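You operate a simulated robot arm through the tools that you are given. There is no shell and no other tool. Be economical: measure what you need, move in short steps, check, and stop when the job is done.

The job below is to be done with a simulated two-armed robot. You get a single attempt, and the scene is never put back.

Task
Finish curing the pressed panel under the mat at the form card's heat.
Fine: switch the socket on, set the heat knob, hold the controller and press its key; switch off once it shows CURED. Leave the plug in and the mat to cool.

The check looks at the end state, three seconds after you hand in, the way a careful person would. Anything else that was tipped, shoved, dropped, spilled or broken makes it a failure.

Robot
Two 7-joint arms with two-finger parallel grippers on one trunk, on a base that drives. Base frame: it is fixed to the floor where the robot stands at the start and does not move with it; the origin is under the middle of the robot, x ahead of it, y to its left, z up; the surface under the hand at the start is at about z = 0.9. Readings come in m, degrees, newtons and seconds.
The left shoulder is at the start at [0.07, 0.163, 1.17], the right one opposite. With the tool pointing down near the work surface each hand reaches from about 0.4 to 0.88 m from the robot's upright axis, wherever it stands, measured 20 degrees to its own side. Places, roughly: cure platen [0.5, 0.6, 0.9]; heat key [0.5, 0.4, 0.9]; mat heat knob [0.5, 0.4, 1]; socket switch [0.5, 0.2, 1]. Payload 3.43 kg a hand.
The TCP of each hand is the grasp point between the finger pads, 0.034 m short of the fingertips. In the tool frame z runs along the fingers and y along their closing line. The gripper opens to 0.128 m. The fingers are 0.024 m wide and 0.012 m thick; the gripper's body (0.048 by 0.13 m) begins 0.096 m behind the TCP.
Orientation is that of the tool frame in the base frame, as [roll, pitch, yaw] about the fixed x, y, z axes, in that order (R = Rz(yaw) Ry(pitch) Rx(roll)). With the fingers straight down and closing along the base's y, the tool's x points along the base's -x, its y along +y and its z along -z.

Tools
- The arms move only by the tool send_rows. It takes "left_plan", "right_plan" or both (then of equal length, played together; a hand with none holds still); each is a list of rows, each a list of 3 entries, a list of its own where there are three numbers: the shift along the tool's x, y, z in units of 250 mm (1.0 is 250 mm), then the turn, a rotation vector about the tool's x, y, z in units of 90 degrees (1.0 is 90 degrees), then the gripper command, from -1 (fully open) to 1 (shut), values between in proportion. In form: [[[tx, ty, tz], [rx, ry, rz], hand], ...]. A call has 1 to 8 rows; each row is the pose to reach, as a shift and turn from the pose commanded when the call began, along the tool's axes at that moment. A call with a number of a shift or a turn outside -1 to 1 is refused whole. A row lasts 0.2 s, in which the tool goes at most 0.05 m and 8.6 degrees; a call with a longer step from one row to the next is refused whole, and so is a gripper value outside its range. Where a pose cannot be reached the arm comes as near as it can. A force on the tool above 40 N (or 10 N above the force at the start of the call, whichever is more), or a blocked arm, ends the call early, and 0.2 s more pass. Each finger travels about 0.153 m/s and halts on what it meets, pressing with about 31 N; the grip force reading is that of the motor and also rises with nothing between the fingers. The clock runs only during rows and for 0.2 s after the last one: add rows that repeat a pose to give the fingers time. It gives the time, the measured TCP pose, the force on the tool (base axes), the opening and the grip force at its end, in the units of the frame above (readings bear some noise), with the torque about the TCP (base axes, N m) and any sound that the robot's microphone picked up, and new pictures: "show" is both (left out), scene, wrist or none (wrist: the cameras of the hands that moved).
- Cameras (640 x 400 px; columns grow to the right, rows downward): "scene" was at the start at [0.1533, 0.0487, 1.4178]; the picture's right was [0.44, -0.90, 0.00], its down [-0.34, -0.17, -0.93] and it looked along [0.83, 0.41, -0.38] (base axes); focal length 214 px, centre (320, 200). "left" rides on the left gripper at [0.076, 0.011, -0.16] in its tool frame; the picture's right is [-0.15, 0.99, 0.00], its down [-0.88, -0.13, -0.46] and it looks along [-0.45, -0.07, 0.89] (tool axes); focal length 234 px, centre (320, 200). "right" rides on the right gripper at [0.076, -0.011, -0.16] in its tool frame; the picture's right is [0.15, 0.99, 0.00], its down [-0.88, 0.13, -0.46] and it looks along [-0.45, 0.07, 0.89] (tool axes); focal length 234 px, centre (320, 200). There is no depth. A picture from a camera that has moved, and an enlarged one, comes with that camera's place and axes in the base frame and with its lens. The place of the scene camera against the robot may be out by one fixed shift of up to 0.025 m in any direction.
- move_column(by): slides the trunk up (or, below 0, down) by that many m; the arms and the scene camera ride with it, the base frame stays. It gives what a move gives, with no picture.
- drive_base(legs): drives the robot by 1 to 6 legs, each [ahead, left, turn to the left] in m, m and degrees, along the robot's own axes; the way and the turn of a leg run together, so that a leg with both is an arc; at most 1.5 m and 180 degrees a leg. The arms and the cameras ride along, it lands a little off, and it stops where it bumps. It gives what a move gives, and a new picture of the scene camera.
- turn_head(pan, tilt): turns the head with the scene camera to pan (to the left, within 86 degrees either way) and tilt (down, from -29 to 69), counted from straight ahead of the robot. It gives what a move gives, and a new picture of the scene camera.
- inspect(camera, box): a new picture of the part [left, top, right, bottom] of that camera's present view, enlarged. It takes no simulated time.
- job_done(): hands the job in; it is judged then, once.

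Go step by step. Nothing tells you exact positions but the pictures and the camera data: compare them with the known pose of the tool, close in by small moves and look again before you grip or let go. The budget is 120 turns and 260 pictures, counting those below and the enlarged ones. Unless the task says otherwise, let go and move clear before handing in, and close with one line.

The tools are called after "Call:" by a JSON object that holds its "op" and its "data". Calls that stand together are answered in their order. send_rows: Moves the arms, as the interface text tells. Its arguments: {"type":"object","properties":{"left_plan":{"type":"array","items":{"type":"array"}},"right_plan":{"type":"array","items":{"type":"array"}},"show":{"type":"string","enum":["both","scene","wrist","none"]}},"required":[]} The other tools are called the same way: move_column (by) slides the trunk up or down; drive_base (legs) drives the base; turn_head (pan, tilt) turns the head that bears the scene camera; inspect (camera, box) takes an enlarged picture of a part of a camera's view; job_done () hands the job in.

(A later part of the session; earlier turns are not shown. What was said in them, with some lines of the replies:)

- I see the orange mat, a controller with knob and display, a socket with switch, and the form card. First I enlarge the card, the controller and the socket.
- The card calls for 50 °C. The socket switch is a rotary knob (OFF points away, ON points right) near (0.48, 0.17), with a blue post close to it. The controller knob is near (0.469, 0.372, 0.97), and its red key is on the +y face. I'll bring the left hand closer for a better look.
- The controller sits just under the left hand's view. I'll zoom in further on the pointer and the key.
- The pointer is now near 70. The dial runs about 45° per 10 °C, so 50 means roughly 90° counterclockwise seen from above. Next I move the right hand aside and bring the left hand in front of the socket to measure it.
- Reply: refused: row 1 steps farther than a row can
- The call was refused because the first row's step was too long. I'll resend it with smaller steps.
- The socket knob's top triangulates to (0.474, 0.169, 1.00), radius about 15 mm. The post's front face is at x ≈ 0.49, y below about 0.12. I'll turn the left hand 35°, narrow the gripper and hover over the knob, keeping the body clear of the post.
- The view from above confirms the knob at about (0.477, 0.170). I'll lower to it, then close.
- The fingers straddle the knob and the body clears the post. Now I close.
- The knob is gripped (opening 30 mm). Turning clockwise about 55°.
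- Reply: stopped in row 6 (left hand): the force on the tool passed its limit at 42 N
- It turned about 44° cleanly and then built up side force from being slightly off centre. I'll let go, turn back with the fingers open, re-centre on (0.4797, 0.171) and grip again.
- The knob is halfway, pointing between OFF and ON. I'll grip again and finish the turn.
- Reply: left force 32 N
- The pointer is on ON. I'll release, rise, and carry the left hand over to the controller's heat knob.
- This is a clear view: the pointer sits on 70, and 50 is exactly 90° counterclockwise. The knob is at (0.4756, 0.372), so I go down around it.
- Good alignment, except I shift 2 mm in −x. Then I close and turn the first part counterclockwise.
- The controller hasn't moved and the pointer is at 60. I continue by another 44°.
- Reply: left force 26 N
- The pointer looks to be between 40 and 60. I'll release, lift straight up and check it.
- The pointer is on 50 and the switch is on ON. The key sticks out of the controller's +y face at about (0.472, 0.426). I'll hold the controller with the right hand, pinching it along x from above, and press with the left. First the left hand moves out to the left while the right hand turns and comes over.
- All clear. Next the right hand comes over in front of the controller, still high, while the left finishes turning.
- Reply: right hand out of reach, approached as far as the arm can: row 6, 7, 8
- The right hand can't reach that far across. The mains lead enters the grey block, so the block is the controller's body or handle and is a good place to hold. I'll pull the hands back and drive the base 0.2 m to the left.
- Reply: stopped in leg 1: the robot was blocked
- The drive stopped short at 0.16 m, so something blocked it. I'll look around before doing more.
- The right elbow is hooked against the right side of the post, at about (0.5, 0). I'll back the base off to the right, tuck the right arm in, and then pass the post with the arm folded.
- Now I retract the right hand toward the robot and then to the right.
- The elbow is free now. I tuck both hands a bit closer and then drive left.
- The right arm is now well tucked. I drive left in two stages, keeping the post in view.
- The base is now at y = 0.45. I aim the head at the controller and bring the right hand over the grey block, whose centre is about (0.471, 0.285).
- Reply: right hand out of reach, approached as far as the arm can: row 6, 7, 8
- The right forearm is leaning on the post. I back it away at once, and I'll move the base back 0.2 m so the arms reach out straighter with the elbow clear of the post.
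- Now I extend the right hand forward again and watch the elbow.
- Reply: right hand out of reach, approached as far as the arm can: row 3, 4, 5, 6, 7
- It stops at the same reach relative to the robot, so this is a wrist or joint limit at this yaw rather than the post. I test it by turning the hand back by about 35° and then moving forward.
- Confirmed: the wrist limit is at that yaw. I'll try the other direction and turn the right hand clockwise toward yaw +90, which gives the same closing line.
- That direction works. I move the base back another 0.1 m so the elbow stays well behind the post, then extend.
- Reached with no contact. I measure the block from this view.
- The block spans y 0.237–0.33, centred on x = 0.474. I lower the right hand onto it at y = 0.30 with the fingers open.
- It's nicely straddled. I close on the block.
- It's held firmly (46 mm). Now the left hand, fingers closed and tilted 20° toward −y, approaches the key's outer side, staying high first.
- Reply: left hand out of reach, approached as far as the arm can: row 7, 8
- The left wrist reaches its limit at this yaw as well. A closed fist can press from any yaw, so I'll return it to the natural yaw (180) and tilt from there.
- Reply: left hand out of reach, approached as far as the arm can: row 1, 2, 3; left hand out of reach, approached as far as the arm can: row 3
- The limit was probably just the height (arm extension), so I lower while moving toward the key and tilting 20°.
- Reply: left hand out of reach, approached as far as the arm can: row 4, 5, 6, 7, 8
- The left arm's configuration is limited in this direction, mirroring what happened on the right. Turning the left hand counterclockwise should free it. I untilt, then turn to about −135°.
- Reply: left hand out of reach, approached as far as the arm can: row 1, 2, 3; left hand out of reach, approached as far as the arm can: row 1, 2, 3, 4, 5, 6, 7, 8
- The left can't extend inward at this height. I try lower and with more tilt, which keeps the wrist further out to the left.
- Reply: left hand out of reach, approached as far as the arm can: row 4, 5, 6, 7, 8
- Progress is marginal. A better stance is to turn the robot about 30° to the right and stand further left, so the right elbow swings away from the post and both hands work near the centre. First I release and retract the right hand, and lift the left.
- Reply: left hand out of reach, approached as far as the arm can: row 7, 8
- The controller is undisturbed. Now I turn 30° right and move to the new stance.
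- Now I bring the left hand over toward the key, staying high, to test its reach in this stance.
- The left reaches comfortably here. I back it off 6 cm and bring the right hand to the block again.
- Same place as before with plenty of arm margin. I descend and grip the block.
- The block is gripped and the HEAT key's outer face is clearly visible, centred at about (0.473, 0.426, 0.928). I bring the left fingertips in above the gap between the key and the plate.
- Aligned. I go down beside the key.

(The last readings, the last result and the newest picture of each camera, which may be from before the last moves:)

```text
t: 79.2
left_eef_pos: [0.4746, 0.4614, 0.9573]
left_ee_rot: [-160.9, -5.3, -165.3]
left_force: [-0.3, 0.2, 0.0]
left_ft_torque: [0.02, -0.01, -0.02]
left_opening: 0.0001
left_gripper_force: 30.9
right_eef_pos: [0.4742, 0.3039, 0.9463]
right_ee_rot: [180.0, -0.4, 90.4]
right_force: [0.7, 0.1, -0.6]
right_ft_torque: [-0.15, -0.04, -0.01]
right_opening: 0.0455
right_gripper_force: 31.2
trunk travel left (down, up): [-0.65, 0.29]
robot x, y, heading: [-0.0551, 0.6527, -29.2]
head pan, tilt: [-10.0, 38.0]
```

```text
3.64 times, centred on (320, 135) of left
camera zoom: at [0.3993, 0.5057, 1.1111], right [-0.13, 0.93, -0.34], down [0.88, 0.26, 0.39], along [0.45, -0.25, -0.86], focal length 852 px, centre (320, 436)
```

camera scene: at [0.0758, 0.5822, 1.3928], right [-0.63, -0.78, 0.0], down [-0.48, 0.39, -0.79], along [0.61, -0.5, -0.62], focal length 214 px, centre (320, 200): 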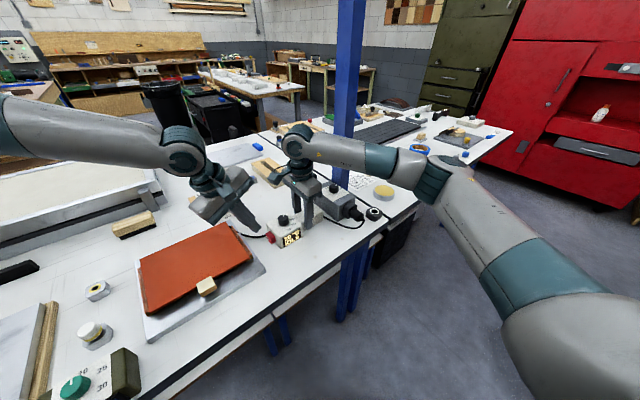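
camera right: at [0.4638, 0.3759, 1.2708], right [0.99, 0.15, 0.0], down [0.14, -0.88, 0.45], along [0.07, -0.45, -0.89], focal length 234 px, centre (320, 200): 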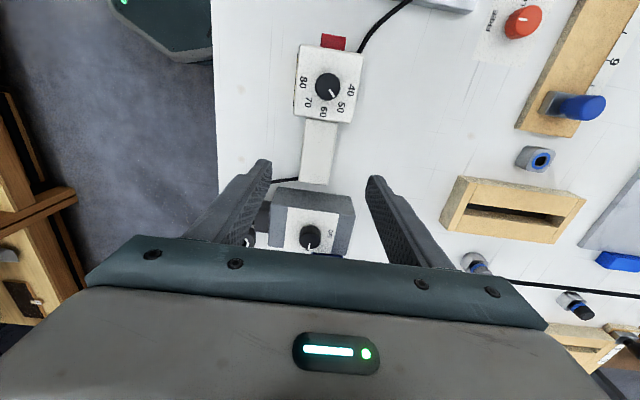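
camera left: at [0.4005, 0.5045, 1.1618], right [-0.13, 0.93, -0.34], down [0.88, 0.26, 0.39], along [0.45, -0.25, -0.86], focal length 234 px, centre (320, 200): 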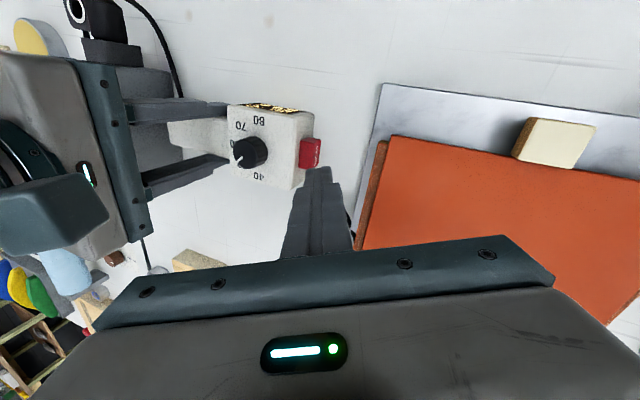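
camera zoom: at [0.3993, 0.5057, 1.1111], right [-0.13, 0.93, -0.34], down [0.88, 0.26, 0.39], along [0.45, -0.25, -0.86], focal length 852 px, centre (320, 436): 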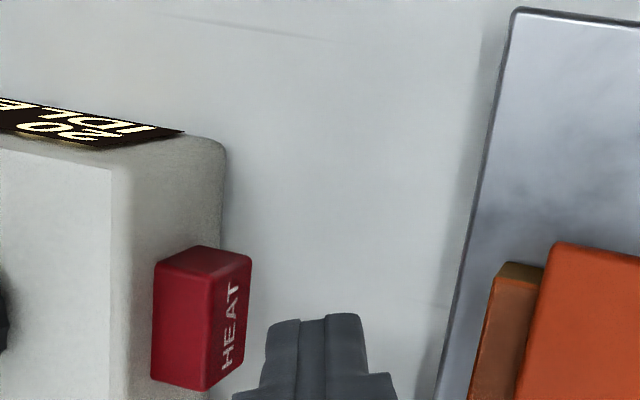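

There's a 1 cm gap to the key. I push slowly toward −y.

Call:
{"op": "send_rows", "data": {"left_plan": [[[-0.006, -0.023, 0.008], [0, 0, 0], 1], [[-0.002, -0.037, 0.014], [0, 0, 0], 1], [[0.001, -0.048, 0.018], [0, 0, 0], 1], [[0.004, -0.058, 0.022], [0, 0, 0], 1]], "show": "none"}}

Call:
{"op": "inspect", "data": {"camera": "scene", "box": [220, 190, 320, 260]}}

```text
t: 80.2
left_eef_pos: [0.4797, 0.4515, 0.9573]
left_ee_rot: [-160.8, -5.4, -165.3]
left_force: [0.5, 0.0, -0.6]
left_ft_torque: [0.03, -0.02, 0.02]
left_opening: 0.0
left_gripper_force: 31.0
left hand out of reach, approached as far as the arm can: row 3, 4
right_eef_pos: [0.4743, 0.303, 0.9464]
right_ee_rot: [179.9, -0.4, 90.4]
right_force: [0.4, -0.2, -0.1]
right_ft_torque: [-0.12, -0.05, 0.0]
right_opening: 0.0455
right_gripper_force: 31.3
trunk travel left (down, up): [-0.65, 0.29]
robot x, y, heading: [-0.0532, 0.652, -29.0]
head pan, tilt: [-10.0, 38.0]
```

```text
5.71 times, centred on (270, 225) of scene
camera zoom: at [0.0765, 0.5822, 1.3928], right [-0.63, -0.78, 0.0], down [-0.48, 0.39, -0.79], along [0.61, -0.5, -0.62], focal length 1226 px, centre (606, 57)
```

zoom: 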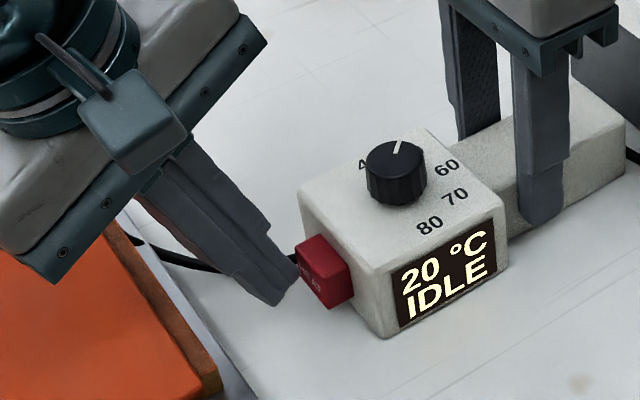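

The left arm hits its reach limit right at contact. Adding tilt moves the wrist outward while the tip continues, so I push with a combined tilt.

Call:
{"op": "send_rows", "data": {"left_plan": [[[0, 0, 0], [0.032, 0.009, 0], 1], [[0, 0, 0], [0.064, 0.018, 0], 1], [[0.004, -0.0145, 0.005], [0.08, 0.022, 0], 1], [[0.006, -0.022, 0.008], [0.09, 0.025, 0], 1], [[0.006, -0.022, 0.008], [0.09, 0.025, 0], 1]], "show": "none"}}

Call:
{"op": "inspect", "data": {"camera": "scene", "box": [220, 190, 320, 260]}}

```text
t: 81.4
left_eef_pos: [0.4804, 0.4467, 0.9574]
left_ee_rot: [-152.7, -7.4, -166.2]
left_force: [-0.2, 7.0, -0.4]
left_ft_torque: [0.16, -0.01, -0.04]
left_opening: 0.0
left_gripper_force: 31.0
right_eef_pos: [0.4727, 0.3025, 0.9474]
right_ee_rot: [179.9, -0.3, 90.3]
right_force: [-0.5, -6.7, 0.4]
right_ft_torque: [-0.13, 0.03, 0.02]
right_opening: 0.0458
right_gripper_force: 31.0
trunk travel left (down, up): [-0.65, 0.29]
robot x, y, heading: [-0.0509, 0.6518, -29.2]
head pan, tilt: [-10.0, 38.0]
heard: click
```

```text
5.71 times, centred on (270, 225) of scene
camera zoom: at [0.0765, 0.5823, 1.3928], right [-0.63, -0.78, 0.0], down [-0.48, 0.39, -0.79], along [0.61, -0.5, -0.62], focal length 1226 px, centre (606, 57)
```

zoom: 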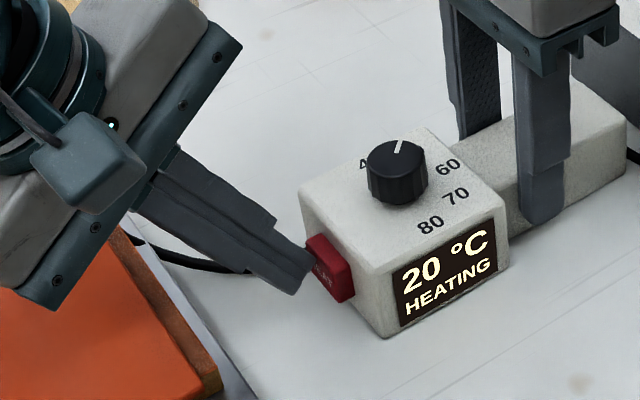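

It clicked, and the display reads HEATING at 20 °C. I withdraw the left hand: a little +y first, then back along its own axis.

Call:
{"op": "send_rows", "data": {"left_plan": [[[-0.006, 0.02, -0.012], [0, 0, 0], 1], [[-0.011, 0.041, -0.03], [0, 0, 0], 1], [[-0.011, 0.041, -0.15], [0, 0, 0], 1], [[-0.011, 0.041, -0.3], [0, 0, 0], 1], [[-0.011, 0.041, -0.45], [0, 0, 0], 1], [[-0.011, 0.041, -0.6], [0, 0, 0], 1]], "show": "none"}}

Call:
{"op": "send_rows", "data": {"right_plan": [[[0, 0, 0], [0, 0, 0], -0.3], [[0, 0, 0], [0, 0, 0], -0.3], [[0, 0, -0.15], [0, 0, 0], -0.3], [[0, 0, -0.3], [0, 0, 0], -0.3], [[0, 0, -0.45], [0, 0, 0], -0.3], [[0, 0, -0.6], [0, 0, 0], -0.3], [[0, 0, -0.75], [0, 0, 0], -0.3], [[0, 0, -0.8], [0, 0, 0], -0.3]], "show": "scene"}}

Call:
{"op": "inspect", "data": {"camera": "scene", "box": [220, 170, 380, 270]}}

```text
t: 82.8
left_eef_pos: [0.478, 0.5299, 1.083]
left_ee_rot: [-152.6, -7.4, -166.1]
left_force: [-0.1, 0.6, 0.7]
left_ft_torque: [-0.02, -0.04, 0.01]
left_opening: 0.0001
left_gripper_force: 31.0
right_eef_pos: [0.4725, 0.3041, 0.9484]
right_ee_rot: [179.9, -0.2, 90.3]
right_force: [0.3, 0.2, -0.2]
right_ft_torque: [-0.16, -0.03, -0.02]
right_opening: 0.0455
right_gripper_force: 30.8
trunk travel left (down, up): [-0.65, 0.29]
robot x, y, heading: [-0.0569, 0.6529, -29.6]
head pan, tilt: [-10.0, 38.0]
```

```text
t: 84.6
left_eef_pos: [0.4802, 0.5289, 1.0841]
left_ee_rot: [-152.8, -7.5, -166.0]
left_force: [0.4, -0.2, -0.2]
left_ft_torque: [0.0, 0.02, 0.0]
left_opening: 0.0
left_gripper_force: 31.3
right_eef_pos: [0.4749, 0.3023, 1.1482]
right_ee_rot: [179.8, -0.4, 90.2]
right_force: [0.1, -0.8, -0.2]
right_ft_torque: [-0.01, 0.01, -0.02]
right_opening: 0.0831
right_gripper_force: 0.2
trunk travel left (down, up): [-0.65, 0.29]
robot x, y, heading: [-0.0578, 0.6529, -29.1]
head pan, tilt: [-10.0, 38.0]
camera scene: at [0.0761, 0.5824, 1.3928], right [-0.63, -0.78, 0.0], down [-0.48, 0.39, -0.79], along [0.61, -0.5, -0.62], focal length 214 px, centre (320, 200)
```

scene: 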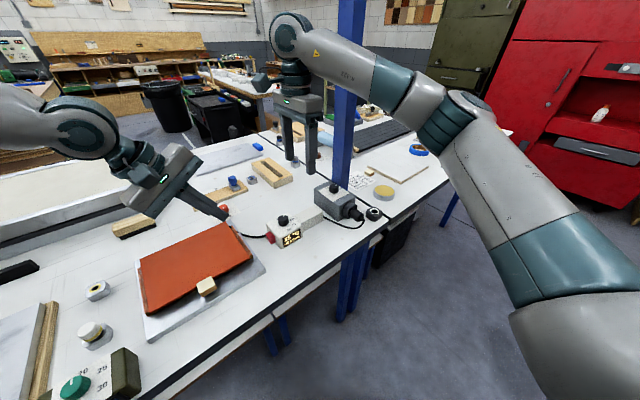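

```text
4.00 times, centred on (300, 220) of scene
camera zoom: at [0.0761, 0.5824, 1.3928], right [-0.63, -0.78, 0.0], down [-0.48, 0.39, -0.79], along [0.61, -0.5, -0.62], focal length 858 px, centre (400, 120)
```

zoom: 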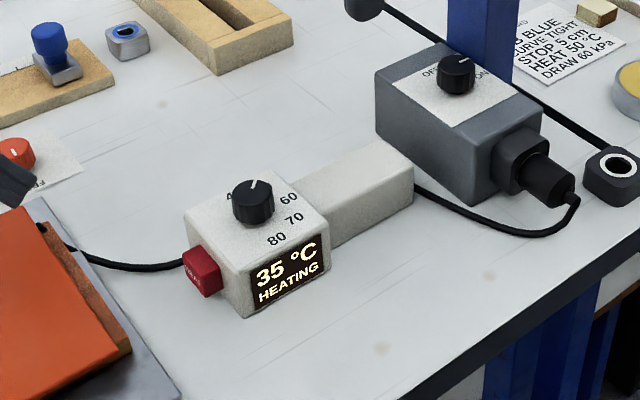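

It's heating (35 °C). In this stance the right arm reaches the socket knob naturally with its elbow away from the post, so I hover the right hand over it while the cure runs.

Call:
{"op": "send_rows", "data": {"right_plan": [[[-0.12, 0, 0], [0, 0, 0], -0.1], [[-0.25, 0, 0], [0, 0, 0], -0.1], [[-0.38, 0.01, 0.05], [0, 0, 0], -0.1], [[-0.48, 0.014, 0.13], [0, 0, 0], -0.1], [[-0.524, 0.014, 0.22], [0, 0, 0], -0.1], [[-0.524, 0.014, 0.27], [0, 0, 0], -0.1], [[-0.524, 0.014, 0.27], [0, 0, 0], -0.1]], "show": "both"}}

Call:
{"op": "inspect", "data": {"camera": "scene", "box": [220, 170, 380, 270]}}

Call:
{"op": "inspect", "data": {"camera": "right", "box": [250, 100, 390, 200]}}

```text
t: 86.2
left_eef_pos: [0.479, 0.5327, 1.0853]
left_ee_rot: [-152.5, -7.4, -166.1]
left_force: [0.5, 0.2, -0.2]
left_ft_torque: [-0.01, 0.02, -0.02]
left_opening: 0.0002
left_gripper_force: 30.9
right_eef_pos: [0.4772, 0.1732, 1.0823]
right_ee_rot: [179.7, -0.2, 90.4]
right_force: [1.7, 14.3, 8.0]
right_ft_torque: [-2.26, 0.19, 0.31]
right_opening: 0.0706
right_gripper_force: 0.1
trunk travel left (down, up): [-0.65, 0.29]
robot x, y, heading: [-0.0564, 0.652, -29.3]
head pan, tilt: [-10.0, 38.0]
camera scene: at [0.0758, 0.5864, 1.3931], right [-0.63, -0.78, 0.0], down [-0.48, 0.39, -0.79], along [0.61, -0.5, -0.61], focal length 214 px, centre (320, 200)
camera right: at [0.4657, 0.2483, 1.2426], right [0.99, 0.15, 0.0], down [0.13, -0.88, 0.45], along [0.07, -0.45, -0.89], focal length 234 px, centre (320, 200)
```

scene: 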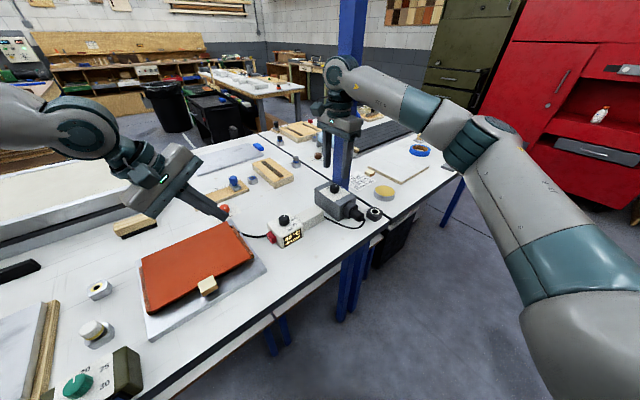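
right: 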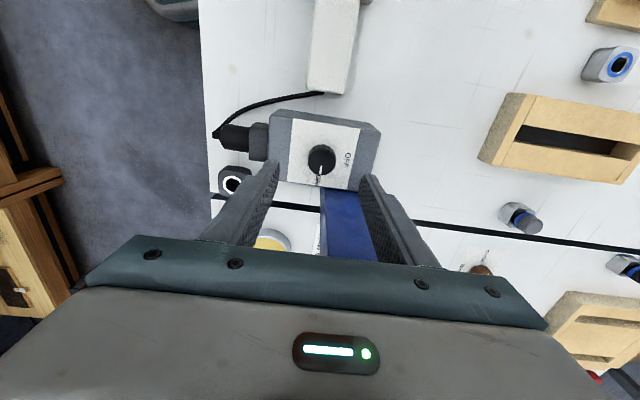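

```text
4.00 times, centred on (300, 220) of scene
camera zoom: at [0.0758, 0.5864, 1.3931], right [-0.63, -0.78, 0.0], down [-0.48, 0.39, -0.79], along [0.61, -0.5, -0.61], focal length 858 px, centre (400, 120)
```

zoom: 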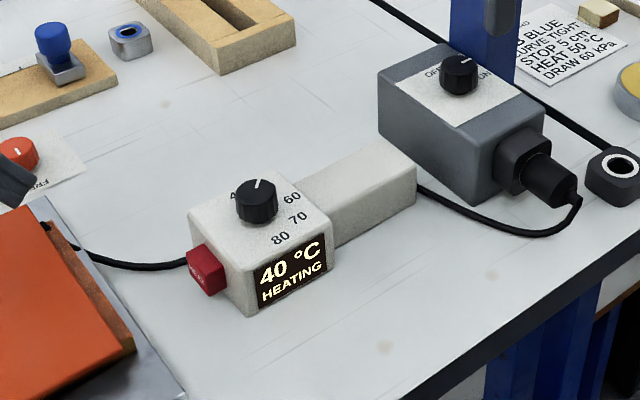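

```text
4.00 times, centred on (320, 150) of right
camera zoom: at [0.4657, 0.2483, 1.2426], right [0.99, 0.15, 0.0], down [0.13, -0.88, 0.45], along [0.07, -0.45, -0.89], focal length 937 px, centre (320, 400)
```

zoom: 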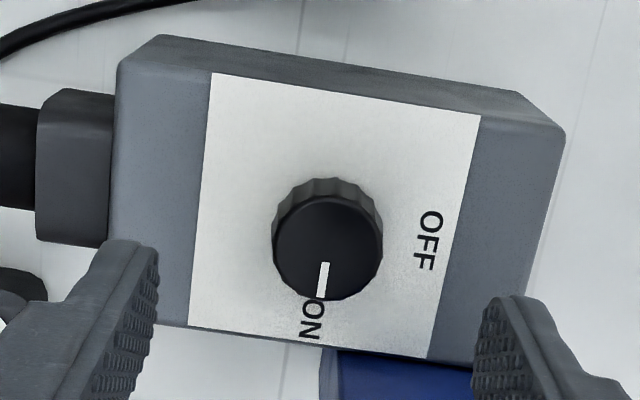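

The hand touches the post (14 N) at this yaw. I back off 3 cm in +y right away and turn to the yaw that was clear earlier (about 140°).

Call:
{"op": "send_rows", "data": {"right_plan": [[[0.08, 0, -0.02], [0, 0, 0], -0.1], [[0.16, 0, -0.04], [0, 0, -0.08], -0.1], [[0.16, 0, -0.04], [0, 0, -0.17], -0.1], [[0.16, 0, -0.04], [0, 0, -0.26], -0.1], [[0.16, 0, -0.04], [0, 0, -0.35], -0.1], [[0.16, 0, -0.04], [0, 0, -0.44], -0.1], [[0.16, 0, -0.04], [0, 0, -0.53], -0.1]], "show": "scene"}}

Call:
{"op": "inspect", "data": {"camera": "scene", "box": [260, 0, 420, 270]}}

```text
t: 87.8
left_eef_pos: [0.481, 0.5291, 1.0835]
left_ee_rot: [-152.6, -7.4, -166.2]
left_force: [0.5, -0.7, 0.5]
left_ft_torque: [0.02, -0.01, 0.01]
left_opening: 0.0
left_gripper_force: 30.8
right_eef_pos: [0.4767, 0.2106, 1.0904]
right_ee_rot: [179.8, -0.2, 138.2]
right_force: [0.2, 0.4, 0.5]
right_ft_torque: [-0.03, -0.01, -0.02]
right_opening: 0.0703
right_gripper_force: 0.0
trunk travel left (down, up): [-0.65, 0.29]
robot x, y, heading: [-0.0561, 0.6538, -29.0]
head pan, tilt: [-10.0, 38.0]
camera scene: at [0.0761, 0.5828, 1.3928], right [-0.63, -0.78, 0.0], down [-0.48, 0.39, -0.79], along [0.61, -0.5, -0.62], focal length 214 px, centre (320, 200)
```

scene: 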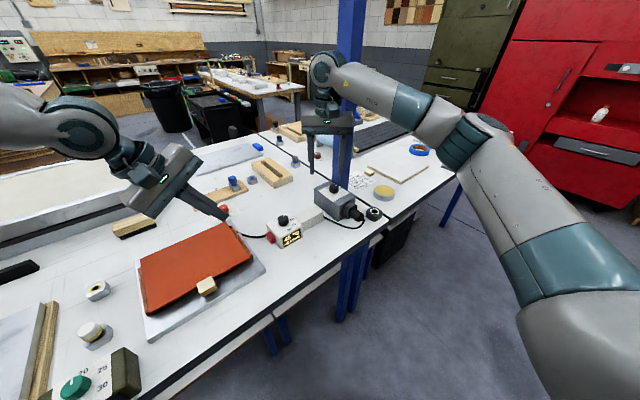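

```text
1.48 times, centred on (340, 135) of scene
camera zoom: at [0.0761, 0.5828, 1.3928], right [-0.63, -0.78, 0.0], down [-0.48, 0.39, -0.79], along [0.61, -0.5, -0.62], focal length 318 px, centre (290, 296)
```

zoom: 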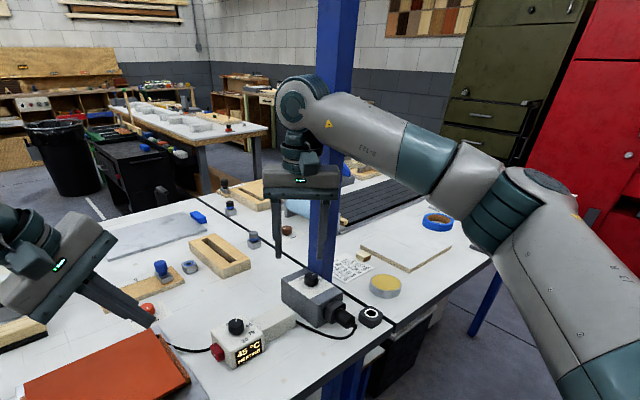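

The right wrist and forearm foul the post there, so the left hand will switch it off from the original stance as before. I tuck both arms first.

Call:
{"op": "send_rows", "data": {"right_plan": [[[0.1, -0.06, -0.05], [0, 0, 0], -0.1], [[0.22, -0.13, -0.1], [0, 0, 0], -0.1], [[0.34, -0.2, -0.15], [0, 0, 0], -0.1], [[0.46, -0.27, -0.2], [0, 0, 0], -0.1], [[0.58, -0.34, -0.22], [0, 0, 0], -0.1], [[0.697, -0.412, -0.22], [0, 0, 0], -0.1]], "left_plan": [[[0.012, -0.044, -0.085], [-0.06, -0.017, 0], 1], [[0.025, -0.088, -0.17], [-0.12, -0.034, 0], 1], [[0.037, -0.131, -0.255], [-0.18, -0.05, 0], 1], [[0.05, -0.175, -0.34], [-0.24, -0.067, 0], 1], [[0.062, -0.218, -0.423], [-0.3, -0.084, 0], 1], [[0.062, -0.218, -0.423], [-0.3, -0.084, 0], 1]], "show": "none"}}

Call:
{"op": "send_rows", "data": {"right_plan": [[[0.11, -0.07, 0], [0, 0, 0], -0.1], [[0.23, -0.14, -0.05], [0, 0, 0], -0.1], [[0.35, -0.21, -0.1], [0, 0, 0], -0.1], [[0.47, -0.28, -0.15], [0, 0, 0], -0.1], [[0.59, -0.35, -0.2], [0, 0, 0], -0.1], [[0.697, -0.412, -0.22], [0, 0, 0], -0.1]], "show": "scene"}}

Call:
{"op": "inspect", "data": {"camera": "scene", "box": [220, 190, 320, 260]}}

```text
t: 89.2
left_eef_pos: [0.4782, 0.527, 1.205]
left_ee_rot: [-179.6, 0.0, -164.3]
left_force: [-0.1, 0.9, 0.4]
left_ft_torque: [-0.02, -0.04, 0.0]
left_opening: 0.0
left_gripper_force: 31.0
right_eef_pos: [0.2773, 0.2483, 1.1447]
right_ee_rot: [179.6, -0.1, 138.1]
right_force: [0.2, 0.8, -0.6]
right_ft_torque: [-0.02, -0.02, -0.03]
right_opening: 0.0704
right_gripper_force: 0.1
trunk travel left (down, up): [-0.65, 0.29]
robot x, y, heading: [-0.0557, 0.656, -29.2]
head pan, tilt: [-10.0, 38.0]
```

```text
t: 90.6
left_eef_pos: [0.4796, 0.5263, 1.2039]
left_ee_rot: [-179.8, -0.1, -164.4]
left_force: [-0.4, 0.2, 0.3]
left_ft_torque: [0.01, -0.04, 0.0]
left_opening: 0.0
left_gripper_force: 30.6
right_eef_pos: [0.0801, 0.2901, 1.1995]
right_ee_rot: [179.7, -0.1, 138.0]
right_force: [-0.3, 1.1, 0.4]
right_ft_torque: [0.02, 0.0, 0.0]
right_opening: 0.0701
right_gripper_force: 0.1
trunk travel left (down, up): [-0.65, 0.29]
robot x, y, heading: [-0.0589, 0.6525, -29.1]
head pan, tilt: [-10.0, 38.0]
camera scene: at [0.0755, 0.5824, 1.3929], right [-0.63, -0.78, 0.0], down [-0.48, 0.39, -0.79], along [0.61, -0.5, -0.62], focal length 214 px, centre (320, 200)
```

scene: 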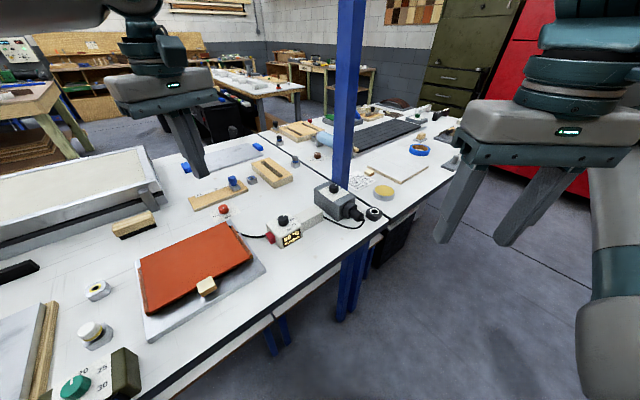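

```text
5.71 times, centred on (270, 225) of scene
camera zoom: at [0.0755, 0.5824, 1.3929], right [-0.63, -0.78, 0.0], down [-0.48, 0.39, -0.79], along [0.61, -0.5, -0.62], focal length 1226 px, centre (606, 57)
```

zoom: 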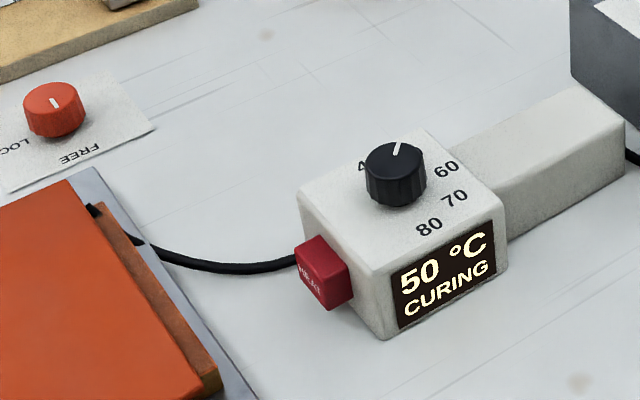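

It's CURING at 50 °C. I rotate the base back to face forward.

Call:
{"op": "drive_base", "data": {"legs": [[0, 0, 29.2]]}}

```text
t: 92.5
left_eef_pos: [0.4739, 0.8038, 1.204]
left_ee_rot: [-179.8, -0.1, -135.1]
left_force: [0.8, 0.5, -0.1]
left_ft_torque: [0.01, 0.01, -0.03]
left_opening: 0.0001
left_gripper_force: 30.4
right_eef_pos: [0.2424, 0.4014, 1.1982]
right_ee_rot: [179.7, -0.2, 167.2]
right_force: [0.0, -0.4, 0.3]
right_ft_torque: [0.03, 0.02, 0.0]
right_opening: 0.0704
right_gripper_force: 0.0
trunk travel left (down, up): [-0.65, 0.29]
robot x, y, heading: [-0.0548, 0.6534, -0.0]
head pan, tilt: [-10.0, 38.0]
camera scene: at [0.1005, 0.6466, 1.3928], right [-0.17, -0.99, 0.0], down [-0.61, 0.11, -0.79], along [0.78, -0.14, -0.62], focal length 214 px, centre (320, 200)
```

scene: 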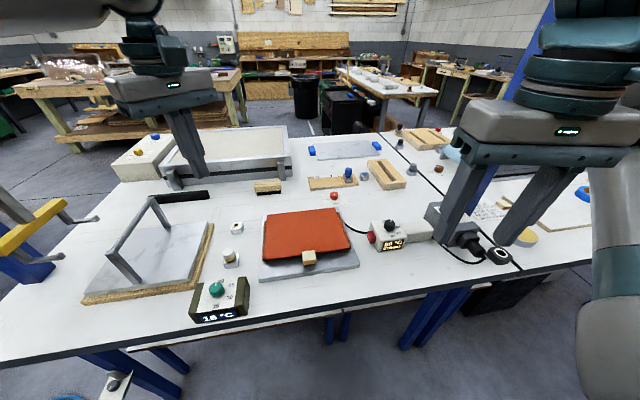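

I pull the left hand in and turn it toward its gripping yaw.

Call:
{"op": "send_rows", "data": {"left_plan": [[[0.05, 0.05, 0], [0, 0, 0.09], 1], [[0.12, 0.12, 0], [0, 0, 0.18], 0.5], [[0.2, 0.2, 0], [0, 0, 0.27], 0], [[0.28, 0.28, 0], [0, 0, 0.36], -0.1], [[0.36, 0.36, 0], [0, 0, 0.45], -0.1], [[0.396, 0.396, 0], [0, 0, 0.54], -0.1], [[0.396, 0.396, 0], [0, 0, 0.63], -0.1], [[0.396, 0.396, 0], [0, 0, 0.72], -0.1]], "show": "none"}}

Call:
{"op": "drive_base", "data": {"legs": [[0, -0.35, 0]]}}

```text
t: 94.3
left_eef_pos: [0.3334, 0.8042, 1.203]
left_ee_rot: [-179.8, 0.1, 159.9]
left_force: [0.1, -0.6, 1.0]
left_ft_torque: [-0.03, -0.02, -0.01]
left_opening: 0.0705
left_gripper_force: 0.0
right_eef_pos: [0.2411, 0.3998, 1.1992]
right_ee_rot: [179.7, -0.2, 167.3]
right_force: [-0.3, -0.3, -0.5]
right_ft_torque: [-0.04, -0.03, 0.0]
right_opening: 0.0703
right_gripper_force: 0.0
trunk travel left (down, up): [-0.65, 0.29]
robot x, y, heading: [-0.0553, 0.652, 0.1]
head pan, tilt: [-10.0, 38.0]
```

```text
t: 96.5
left_eef_pos: [0.3344, 0.459, 1.2034]
left_ee_rot: [-179.8, 0.2, 160.1]
left_force: [0.2, -0.2, 0.0]
left_ft_torque: [-0.01, 0.02, 0.01]
left_opening: 0.0704
left_gripper_force: 0.0
right_eef_pos: [0.2415, 0.056, 1.1989]
right_ee_rot: [179.8, -0.2, 167.1]
right_force: [0.4, -0.2, 0.5]
right_ft_torque: [-0.01, 0.0, -0.01]
right_opening: 0.0705
right_gripper_force: 0.1
trunk travel left (down, up): [-0.65, 0.29]
robot x, y, heading: [-0.0561, 0.3053, 0.1]
head pan, tilt: [-10.0, 38.0]
camera scene: at [0.1006, 0.3021, 1.3928], right [-0.17, -0.98, 0.0], down [-0.61, 0.11, -0.79], along [0.78, -0.14, -0.62], focal length 214 px, centre (320, 200)
```

scene: 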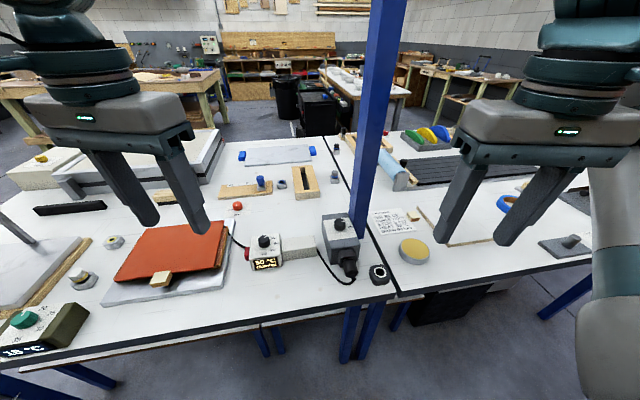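

Call:
{"op": "drive_base", "data": {"legs": [[0, -0.29, 0], [0.05, 0, 0]]}}

Call:
{"op": "turn_head", "data": {"pan": 26, "tilt": 28}}

Call:
{"op": "inspect", "data": {"camera": "scene", "box": [220, 190, 400, 390]}}

```text
t: 99.0
left_eef_pos: [0.38, 0.1735, 1.2059]
left_ee_rot: [-180.0, 0.3, 160.3]
left_force: [0.1, -0.5, -0.3]
left_ft_torque: [0.02, -0.06, 0.04]
left_opening: 0.0705
left_gripper_force: 0.1
right_eef_pos: [0.2897, -0.2288, 1.1999]
right_ee_rot: [179.7, 0.0, 167.6]
right_force: [0.0, -0.3, 0.7]
right_ft_torque: [-0.04, -0.04, -0.01]
right_opening: 0.0701
right_gripper_force: 0.0
trunk travel left (down, up): [-0.65, 0.29]
robot x, y, heading: [-0.0026, 0.0238, 0.4]
head pan, tilt: [-10.0, 38.0]
camera scene: at [0.1469, 0.0161, 1.3933], right [-0.17, -0.99, 0.0], down [-0.6, 0.1, -0.79], along [0.78, -0.13, -0.61], focal length 214 px, centre (320, 200)
```

scene: 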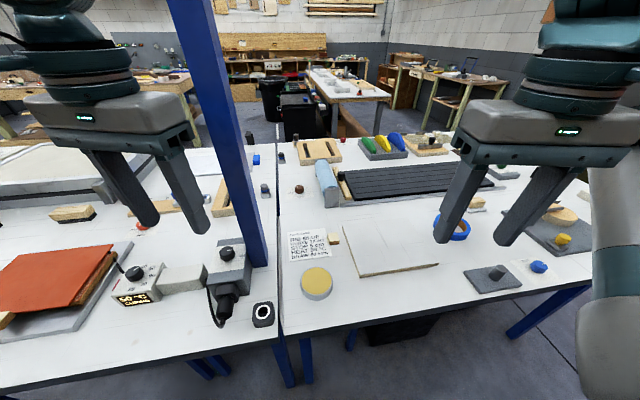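

```text
t: 100.0
left_eef_pos: [0.3815, 0.1736, 1.2042]
left_ee_rot: [-179.9, 0.2, 160.4]
left_force: [-0.4, -0.2, 0.0]
left_ft_torque: [-0.01, -0.02, -0.01]
left_opening: 0.0705
left_gripper_force: 0.0
right_eef_pos: [0.2918, -0.2298, 1.1983]
right_ee_rot: [179.6, -0.1, 167.5]
right_force: [0.4, 1.2, -0.4]
right_ft_torque: [0.02, -0.01, 0.0]
right_opening: 0.0705
right_gripper_force: 0.0
trunk travel left (down, up): [-0.65, 0.29]
robot x, y, heading: [-0.0058, 0.0229, 0.6]
head pan, tilt: [26.0, 28.0]
camera scene: at [0.1459, 0.0704, 1.4085], right [0.44, -0.9, 0.0], down [-0.42, -0.21, -0.88], along [0.79, 0.39, -0.47], focal length 214 px, centre (320, 200)
```

scene: 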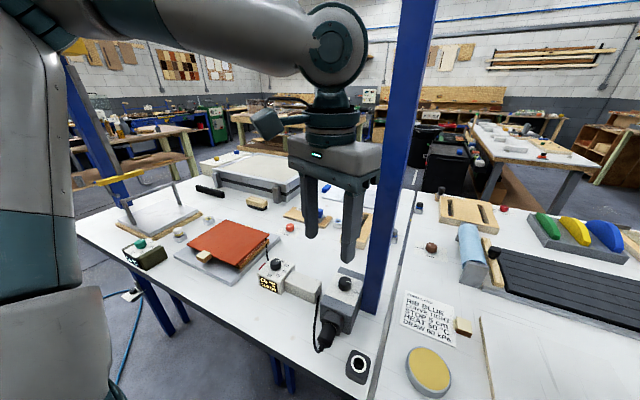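

```text
2.00 times, centred on (310, 290) of scene
camera zoom: at [0.1459, 0.0704, 1.4085], right [0.44, -0.9, 0.0], down [-0.42, -0.21, -0.88], along [0.79, 0.39, -0.47], focal length 429 px, centre (340, 20)
```

zoom: 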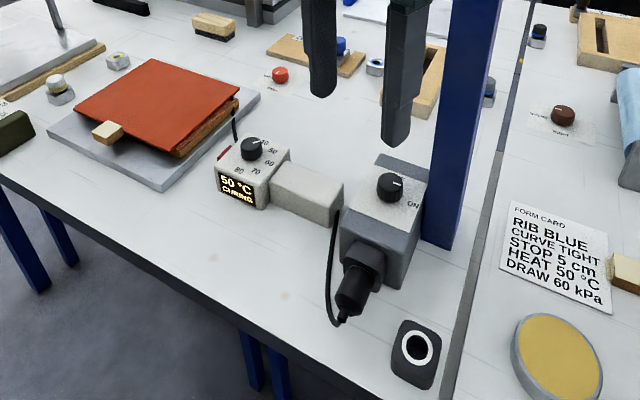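

Still CURING. Meanwhile the left hand turns to yaw 99 and moves to hover over the socket knob.

Call:
{"op": "send_rows", "data": {"left_plan": [[[0, 0, 0.05], [0, 0, 0.09], -0.1], [[0, 0, 0.1], [0, 0, 0.18], -0.1], [[0, 0, 0.15], [0, 0, 0.27], -0.1], [[0, 0, 0.2], [0, 0, 0.36], -0.1], [[0, 0, 0.25], [0, 0, 0.45], -0.1], [[0, 0, 0.3], [0, 0, 0.54], -0.1], [[0, 0, 0.35], [0, 0, 0.62], -0.1], [[0, 0, 0.4], [0, 0, 0.68], -0.1]], "show": "none"}}

Call:
{"op": "send_rows", "data": {"left_plan": [[[0, 0.13, 0], [0, 0, 0], -0.1], [[0, 0.26, 0], [0, 0, 0], -0.1], [[-0.03, 0.36, 0], [0, 0, 0], -0.1], [[-0.07, 0.385, 0], [0, 0, 0], -0.1], [[-0.07, 0.385, 0], [0, 0, 0], -0.1]], "show": "scene"}}

Call:
{"op": "inspect", "data": {"camera": "left", "box": [250, 100, 390, 200]}}

Call:
{"op": "inspect", "data": {"camera": "scene", "box": [240, 240, 300, 300]}}

```text
t: 101.8
left_eef_pos: [0.3835, 0.1741, 1.1017]
left_ee_rot: [179.8, 0.2, 99.1]
left_force: [-0.5, -1.1, 0.1]
left_ft_torque: [0.0, 0.02, 0.0]
left_opening: 0.0705
left_gripper_force: 0.0
right_eef_pos: [0.2924, -0.2285, 1.1983]
right_ee_rot: [179.7, -0.3, 167.5]
right_force: [0.9, 0.2, 0.4]
right_ft_torque: [0.01, -0.01, -0.01]
right_opening: 0.0703
right_gripper_force: 0.1
trunk travel left (down, up): [-0.65, 0.29]
robot x, y, heading: [-0.0045, 0.0196, 0.4]
head pan, tilt: [26.0, 28.0]
```

```text
t: 103.0
left_eef_pos: [0.4804, 0.1714, 1.1044]
left_ee_rot: [179.9, 0.1, 99.1]
left_force: [-0.5, 0.0, 0.0]
left_ft_torque: [-0.02, -0.04, -0.03]
left_opening: 0.0701
left_gripper_force: 0.0
right_eef_pos: [0.2913, -0.2301, 1.1993]
right_ee_rot: [179.6, 0.0, 167.5]
right_force: [-1.1, 0.5, -0.1]
right_ft_torque: [0.04, 0.0, 0.0]
right_opening: 0.0704
right_gripper_force: 0.1
trunk travel left (down, up): [-0.65, 0.29]
robot x, y, heading: [-0.0045, 0.0225, 0.3]
head pan, tilt: [26.0, 28.0]
camera scene: at [0.1462, 0.0704, 1.4084], right [0.44, -0.9, 0.0], down [-0.42, -0.21, -0.88], along [0.79, 0.39, -0.47], focal length 214 px, centre (320, 200)
```

scene: 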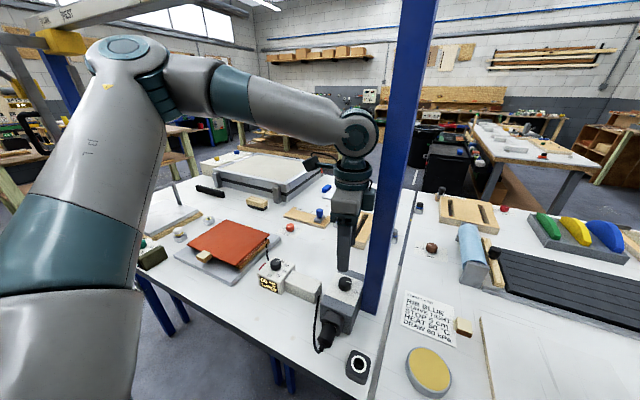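

```text
4.00 times, centred on (320, 150) of left
camera zoom: at [0.478, 0.2479, 1.2649], right [1.0, 0.01, 0.0], down [0.01, -0.89, 0.46], along [0.01, -0.46, -0.89], focal length 937 px, centre (320, 400)
```

zoom: 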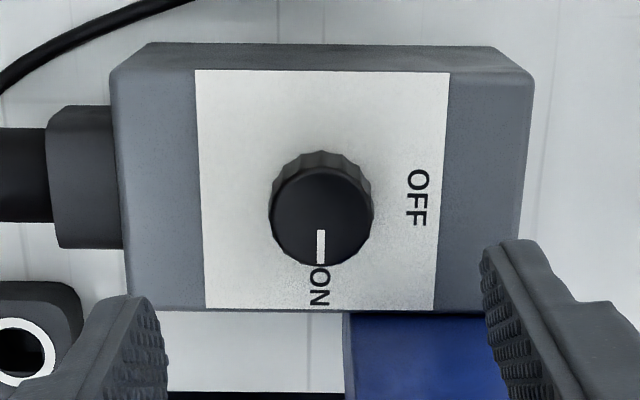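

```text
6.67 times, centred on (270, 270) of scene
camera zoom: at [0.1462, 0.0704, 1.4084], right [0.44, -0.9, 0.0], down [-0.42, -0.21, -0.88], along [0.79, 0.39, -0.47], focal length 1430 px, centre (653, -267)
```

zoom: 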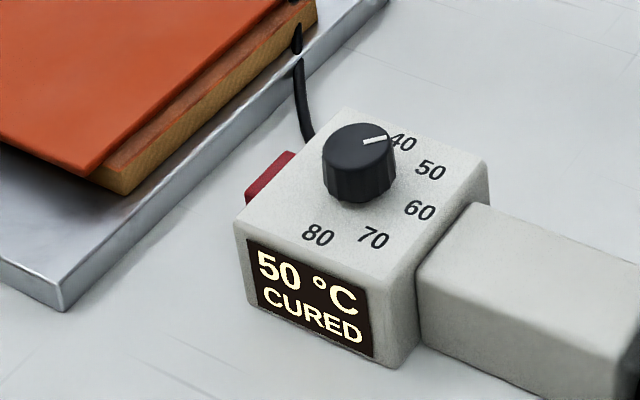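

It shows CURED at 50 °C. I lower onto the switch and grip it.

Call:
{"op": "send_rows", "data": {"left_plan": [[[-0.006, 0, 0.12], [0, 0, 0], -0.1], [[-0.006, 0, 0.24], [0, 0, 0], -0.1], [[-0.006, 0, 0.334], [0, 0, 0], -0.1], [[-0.006, 0, 0.334], [0, 0, 0], -0.1], [[-0.006, 0, 0.334], [0, 0, 0], 0.7], [[-0.006, 0, 0.334], [0, 0, 0], 0.7]], "show": "none"}}

Call:
{"op": "inspect", "data": {"camera": "left", "box": [250, 110, 390, 210]}}

```text
t: 104.4
left_eef_pos: [0.4799, 0.1712, 1.0195]
left_ee_rot: [-179.9, 0.3, 99.1]
left_force: [-6.2, 9.2, 0.8]
left_ft_torque: [-1.35, 0.81, 0.39]
left_opening: 0.0301
left_gripper_force: 44.9
right_eef_pos: [0.2918, -0.2282, 1.1993]
right_ee_rot: [179.7, -0.1, 167.4]
right_force: [0.3, -0.4, 0.3]
right_ft_torque: [-0.02, -0.01, -0.03]
right_opening: 0.0703
right_gripper_force: 0.0
trunk travel left (down, up): [-0.65, 0.29]
robot x, y, heading: [-0.005, 0.0189, 0.3]
head pan, tilt: [26.0, 28.0]
```

```text
4.00 times, centred on (320, 160) of left
camera zoom: at [0.4787, 0.2475, 1.1805], right [1.0, 0.01, 0.0], down [0.01, -0.89, 0.46], along [0.01, -0.46, -0.89], focal length 937 px, centre (320, 360)
```

zoom: 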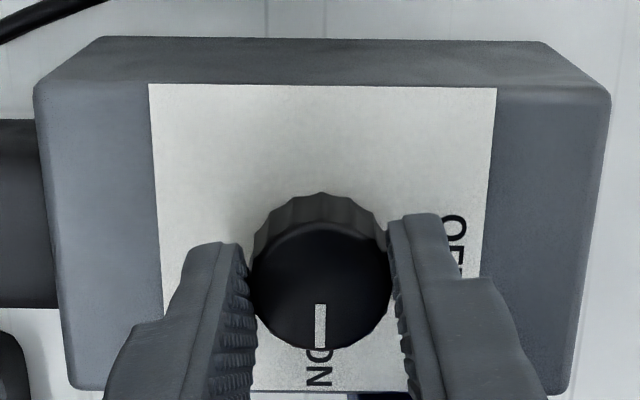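

Gripped. I turn counterclockwise about 48°.

Call:
{"op": "send_rows", "data": {"left_plan": [[[0, 0, 0], [0, 0, -0.09], 0.7], [[0, 0, 0], [0, 0, -0.18], 0.7], [[0, 0, 0], [0, 0, -0.27], 0.7], [[0, 0, 0], [0, 0, -0.36], 0.7], [[0, 0, 0], [0, 0, -0.45], 0.7], [[0, 0, 0], [0, 0, -0.52], 0.7]], "show": "none"}}

Call:
{"op": "inspect", "data": {"camera": "left", "box": [250, 110, 390, 210]}}

```text
t: 105.8
left_eef_pos: [0.4772, 0.1724, 1.0203]
left_ee_rot: [-179.9, 0.2, 146.1]
left_force: [-24.8, 13.3, 3.8]
left_ft_torque: [1.01, 1.66, 0.0]
left_opening: 0.0301
left_gripper_force: 44.7
right_eef_pos: [0.2884, -0.2269, 1.1994]
right_ee_rot: [179.7, 0.1, 167.5]
right_force: [0.0, 0.6, 0.5]
right_ft_torque: [0.03, -0.03, -0.02]
right_opening: 0.0704
right_gripper_force: 0.1
trunk travel left (down, up): [-0.65, 0.29]
robot x, y, heading: [-0.0014, 0.0228, 0.5]
head pan, tilt: [26.0, 28.0]
```

```text
4.00 times, centred on (320, 160) of left
camera zoom: at [0.42, 0.2231, 1.1816], right [0.67, 0.74, 0.0], down [0.66, -0.6, 0.46], along [0.34, -0.31, -0.89], focal length 937 px, centre (320, 360)
```

zoom: 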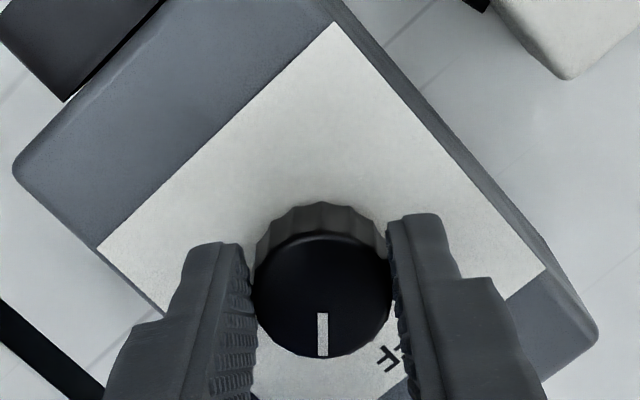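

Halfway. I open, turn back and grip again.

Call:
{"op": "send_rows", "data": {"left_plan": [[[0, 0, 0], [0, 0, 0], -0.1], [[0, 0, -0.012], [0, 0, 0], -0.1], [[-0.004, 0, -0.012], [0, 0, 0.09], -0.1], [[-0.007, 0, -0.012], [0, 0, 0.18], -0.1], [[-0.007, 0, -0.012], [0, 0, 0.27], -0.1], [[-0.007, 0, -0.012], [0, 0, 0.36], -0.1], [[-0.007, 0, -0.012], [0, 0, 0.45], -0.1], [[-0.007, 0, -0.012], [0, 0, 0.51], -0.1]], "show": "none"}}

Call:
{"op": "inspect", "data": {"camera": "left", "box": [250, 110, 390, 210]}}

```text
t: 107.6
left_eef_pos: [0.4835, 0.1729, 1.0213]
left_ee_rot: [179.9, 0.4, 99.9]
left_force: [9.6, 25.5, 2.2]
left_ft_torque: [-2.6, 0.92, 0.53]
left_opening: 0.0706
left_gripper_force: 0.0
right_eef_pos: [0.2931, -0.2255, 1.1998]
right_ee_rot: [179.9, -0.2, 167.5]
right_force: [0.3, 0.0, 0.0]
right_ft_torque: [0.01, 0.01, -0.01]
right_opening: 0.0703
right_gripper_force: 0.0
trunk travel left (down, up): [-0.65, 0.29]
robot x, y, heading: [-0.0049, 0.0263, 0.5]
head pan, tilt: [26.0, 28.0]
```

```text
4.00 times, centred on (320, 160) of left
camera zoom: at [0.482, 0.2483, 1.1823], right [1.0, 0.03, 0.0], down [0.02, -0.89, 0.46], along [0.01, -0.46, -0.89], focal length 937 px, centre (320, 360)
```

zoom: 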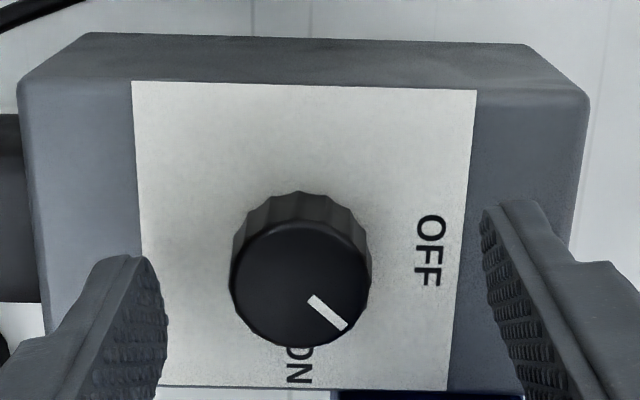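

The hand just brushes the post at yaw 99. I turn to about 113°, recentre, grip and turn on.

Call:
{"op": "send_rows", "data": {"left_plan": [[[0.003, -0.008, 0], [0, 0, -0.08], -0.1], [[0.003, -0.016, 0.004], [0, 0, -0.15], -0.1], [[0.003, -0.016, 0.006], [0, 0, -0.15], 0.7], [[0.003, -0.016, 0.006], [0, 0, -0.15], 0.7]], "show": "none"}}

Call:
{"op": "send_rows", "data": {"left_plan": [[[0, 0, 0], [0, 0, -0.09], 0.7], [[0, 0, 0], [0, 0, -0.18], 0.7], [[0, 0, 0], [0, 0, -0.27], 0.7], [[0, 0, 0], [0, 0, -0.36], 0.7], [[0, 0, 0], [0, 0, -0.44], 0.7], [[0, 0, 0], [0, 0, -0.5], 0.7]], "show": "none"}}

Call:
{"op": "inspect", "data": {"camera": "left", "box": [250, 110, 390, 210]}}

```text
t: 108.6
left_eef_pos: [0.4795, 0.1711, 1.0235]
left_ee_rot: [179.8, 0.5, 113.6]
left_force: [1.1, 21.8, 11.1]
left_ft_torque: [-1.24, -0.73, 0.03]
left_opening: 0.0299
left_gripper_force: 45.4
right_eef_pos: [0.2921, -0.2249, 1.2002]
right_ee_rot: [179.8, -0.1, 167.5]
right_force: [0.3, -0.3, -0.2]
right_ft_torque: [0.04, 0.0, 0.01]
right_opening: 0.0705
right_gripper_force: 0.0
trunk travel left (down, up): [-0.65, 0.29]
robot x, y, heading: [-0.002, 0.0189, 0.2]
head pan, tilt: [26.0, 28.0]
```

```text
t: 110.0
left_eef_pos: [0.48, 0.1702, 1.0214]
left_ee_rot: [-179.8, 0.3, 158.7]
left_force: [8.7, 21.3, 14.5]
left_ft_torque: [0.57, -0.81, -0.56]
left_opening: 0.03
left_gripper_force: 44.8
right_eef_pos: [0.292, -0.2257, 1.1996]
right_ee_rot: [179.8, -0.1, 167.4]
right_force: [-0.5, 0.1, 0.7]
right_ft_torque: [0.04, 0.01, -0.02]
right_opening: 0.0705
right_gripper_force: 0.1
trunk travel left (down, up): [-0.65, 0.29]
robot x, y, heading: [-0.0086, 0.0207, 0.5]
head pan, tilt: [26.0, 28.0]
```

```text
4.00 times, centred on (320, 160) of left
camera zoom: at [0.4118, 0.2083, 1.1825], right [0.5, 0.87, 0.0], down [0.77, -0.44, 0.46], along [0.4, -0.23, -0.89], focal length 937 px, centre (320, 360)
```

zoom: 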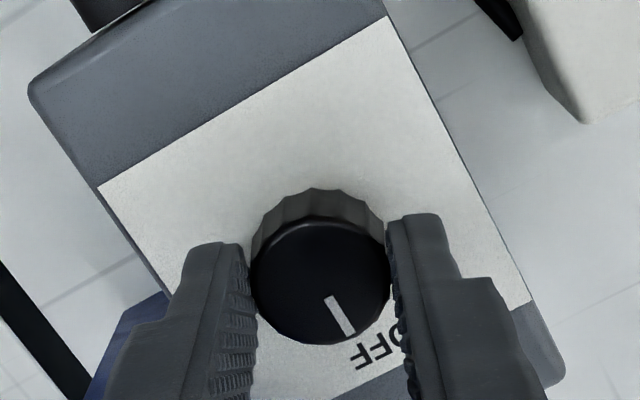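

The pointer lines up with OFF. I release and lift straight up.

Call:
{"op": "send_rows", "data": {"left_plan": [[[0, 0, 0], [0, 0, 0], -0.1], [[0, 0, -0.02], [0, 0, 0], -0.1], [[0, 0, -0.15], [0, 0, 0], -0.1], [[0, 0, -0.3], [0, 0, 0], -0.1], [[0.1, 0, -0.4], [0, 0, 0], -0.1], [[0.25, 0, -0.45], [0, 0, 0], -0.1], [[0.42, 0, -0.45], [0, 0, 0], -0.1]], "show": "scene"}}

Call:
{"op": "inspect", "data": {"camera": "scene", "box": [220, 220, 400, 360]}}

Call:
{"op": "inspect", "data": {"camera": "left", "box": [220, 80, 420, 230]}}

```text
t: 111.6
left_eef_pos: [0.3779, 0.2081, 1.1344]
left_ee_rot: [-179.8, 0.4, 158.5]
left_force: [-0.2, -0.5, -0.6]
left_ft_torque: [0.0, -0.07, -0.03]
left_opening: 0.0703
left_gripper_force: 0.1
right_eef_pos: [0.2902, -0.2286, 1.1999]
right_ee_rot: [179.7, 0.1, 167.4]
right_force: [0.3, -0.7, 0.0]
right_ft_torque: [-0.03, -0.05, 0.01]
right_opening: 0.0702
right_gripper_force: 0.1
trunk travel left (down, up): [-0.65, 0.29]
robot x, y, heading: [-0.0029, 0.0219, 0.5]
head pan, tilt: [26.0, 28.0]
camera scene: at [0.1448, 0.0712, 1.4085], right [0.44, -0.9, 0.0], down [-0.42, -0.21, -0.88], along [0.79, 0.39, -0.47], focal length 214 px, centre (320, 200)
```

scene: 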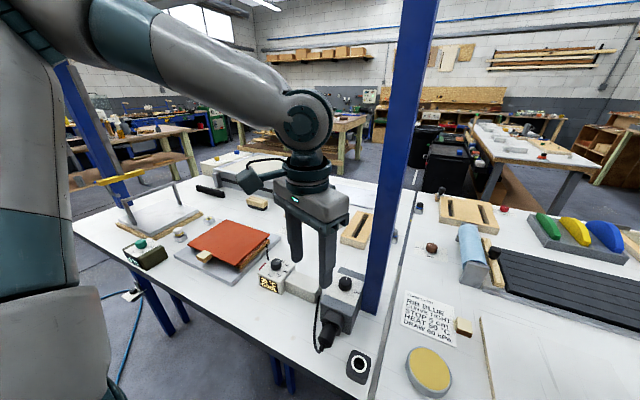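

```text
2.86 times, centred on (310, 290) of scene
camera zoom: at [0.1448, 0.0712, 1.4085], right [0.44, -0.9, 0.0], down [-0.42, -0.21, -0.88], along [0.79, 0.39, -0.47], focal length 613 px, centre (349, -57)
```

zoom: 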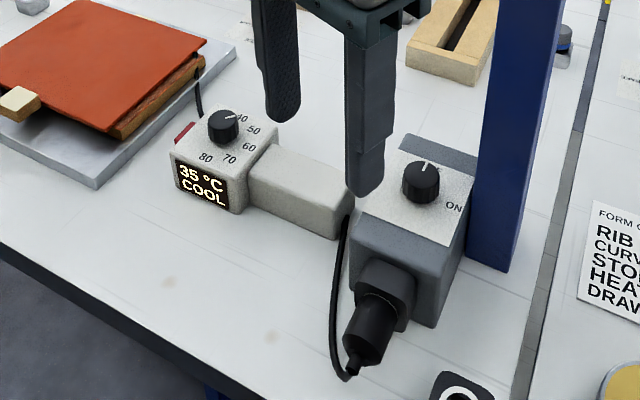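

```text
2.67 times, centred on (320, 155) of left
camera zoom: at [0.3115, 0.2461, 1.2953], right [0.5, 0.87, 0.0], down [0.77, -0.44, 0.46], along [0.4, -0.23, -0.89], focal length 624 px, centre (320, 320)
```

zoom: 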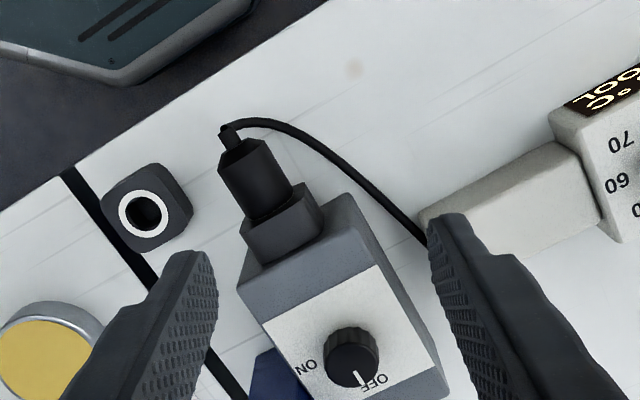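

The switch points at OFF, the controller shows 35 °C COOL, the plug is still in, and both hands are clear. I hand in.

Call:
{"op": "job_done", "data": {}}

```text
The job is handed in.
```

The panel finished curing at the form card's 50 °C: the controller showed CURED, and I then switched the socket off. The plug is still in, and the mat is cooling; the controller read 35 °C COOL before I handed in. The arms brushed or pressed on the blue post several times while I worked; it looked undisturbed in the later pictures.
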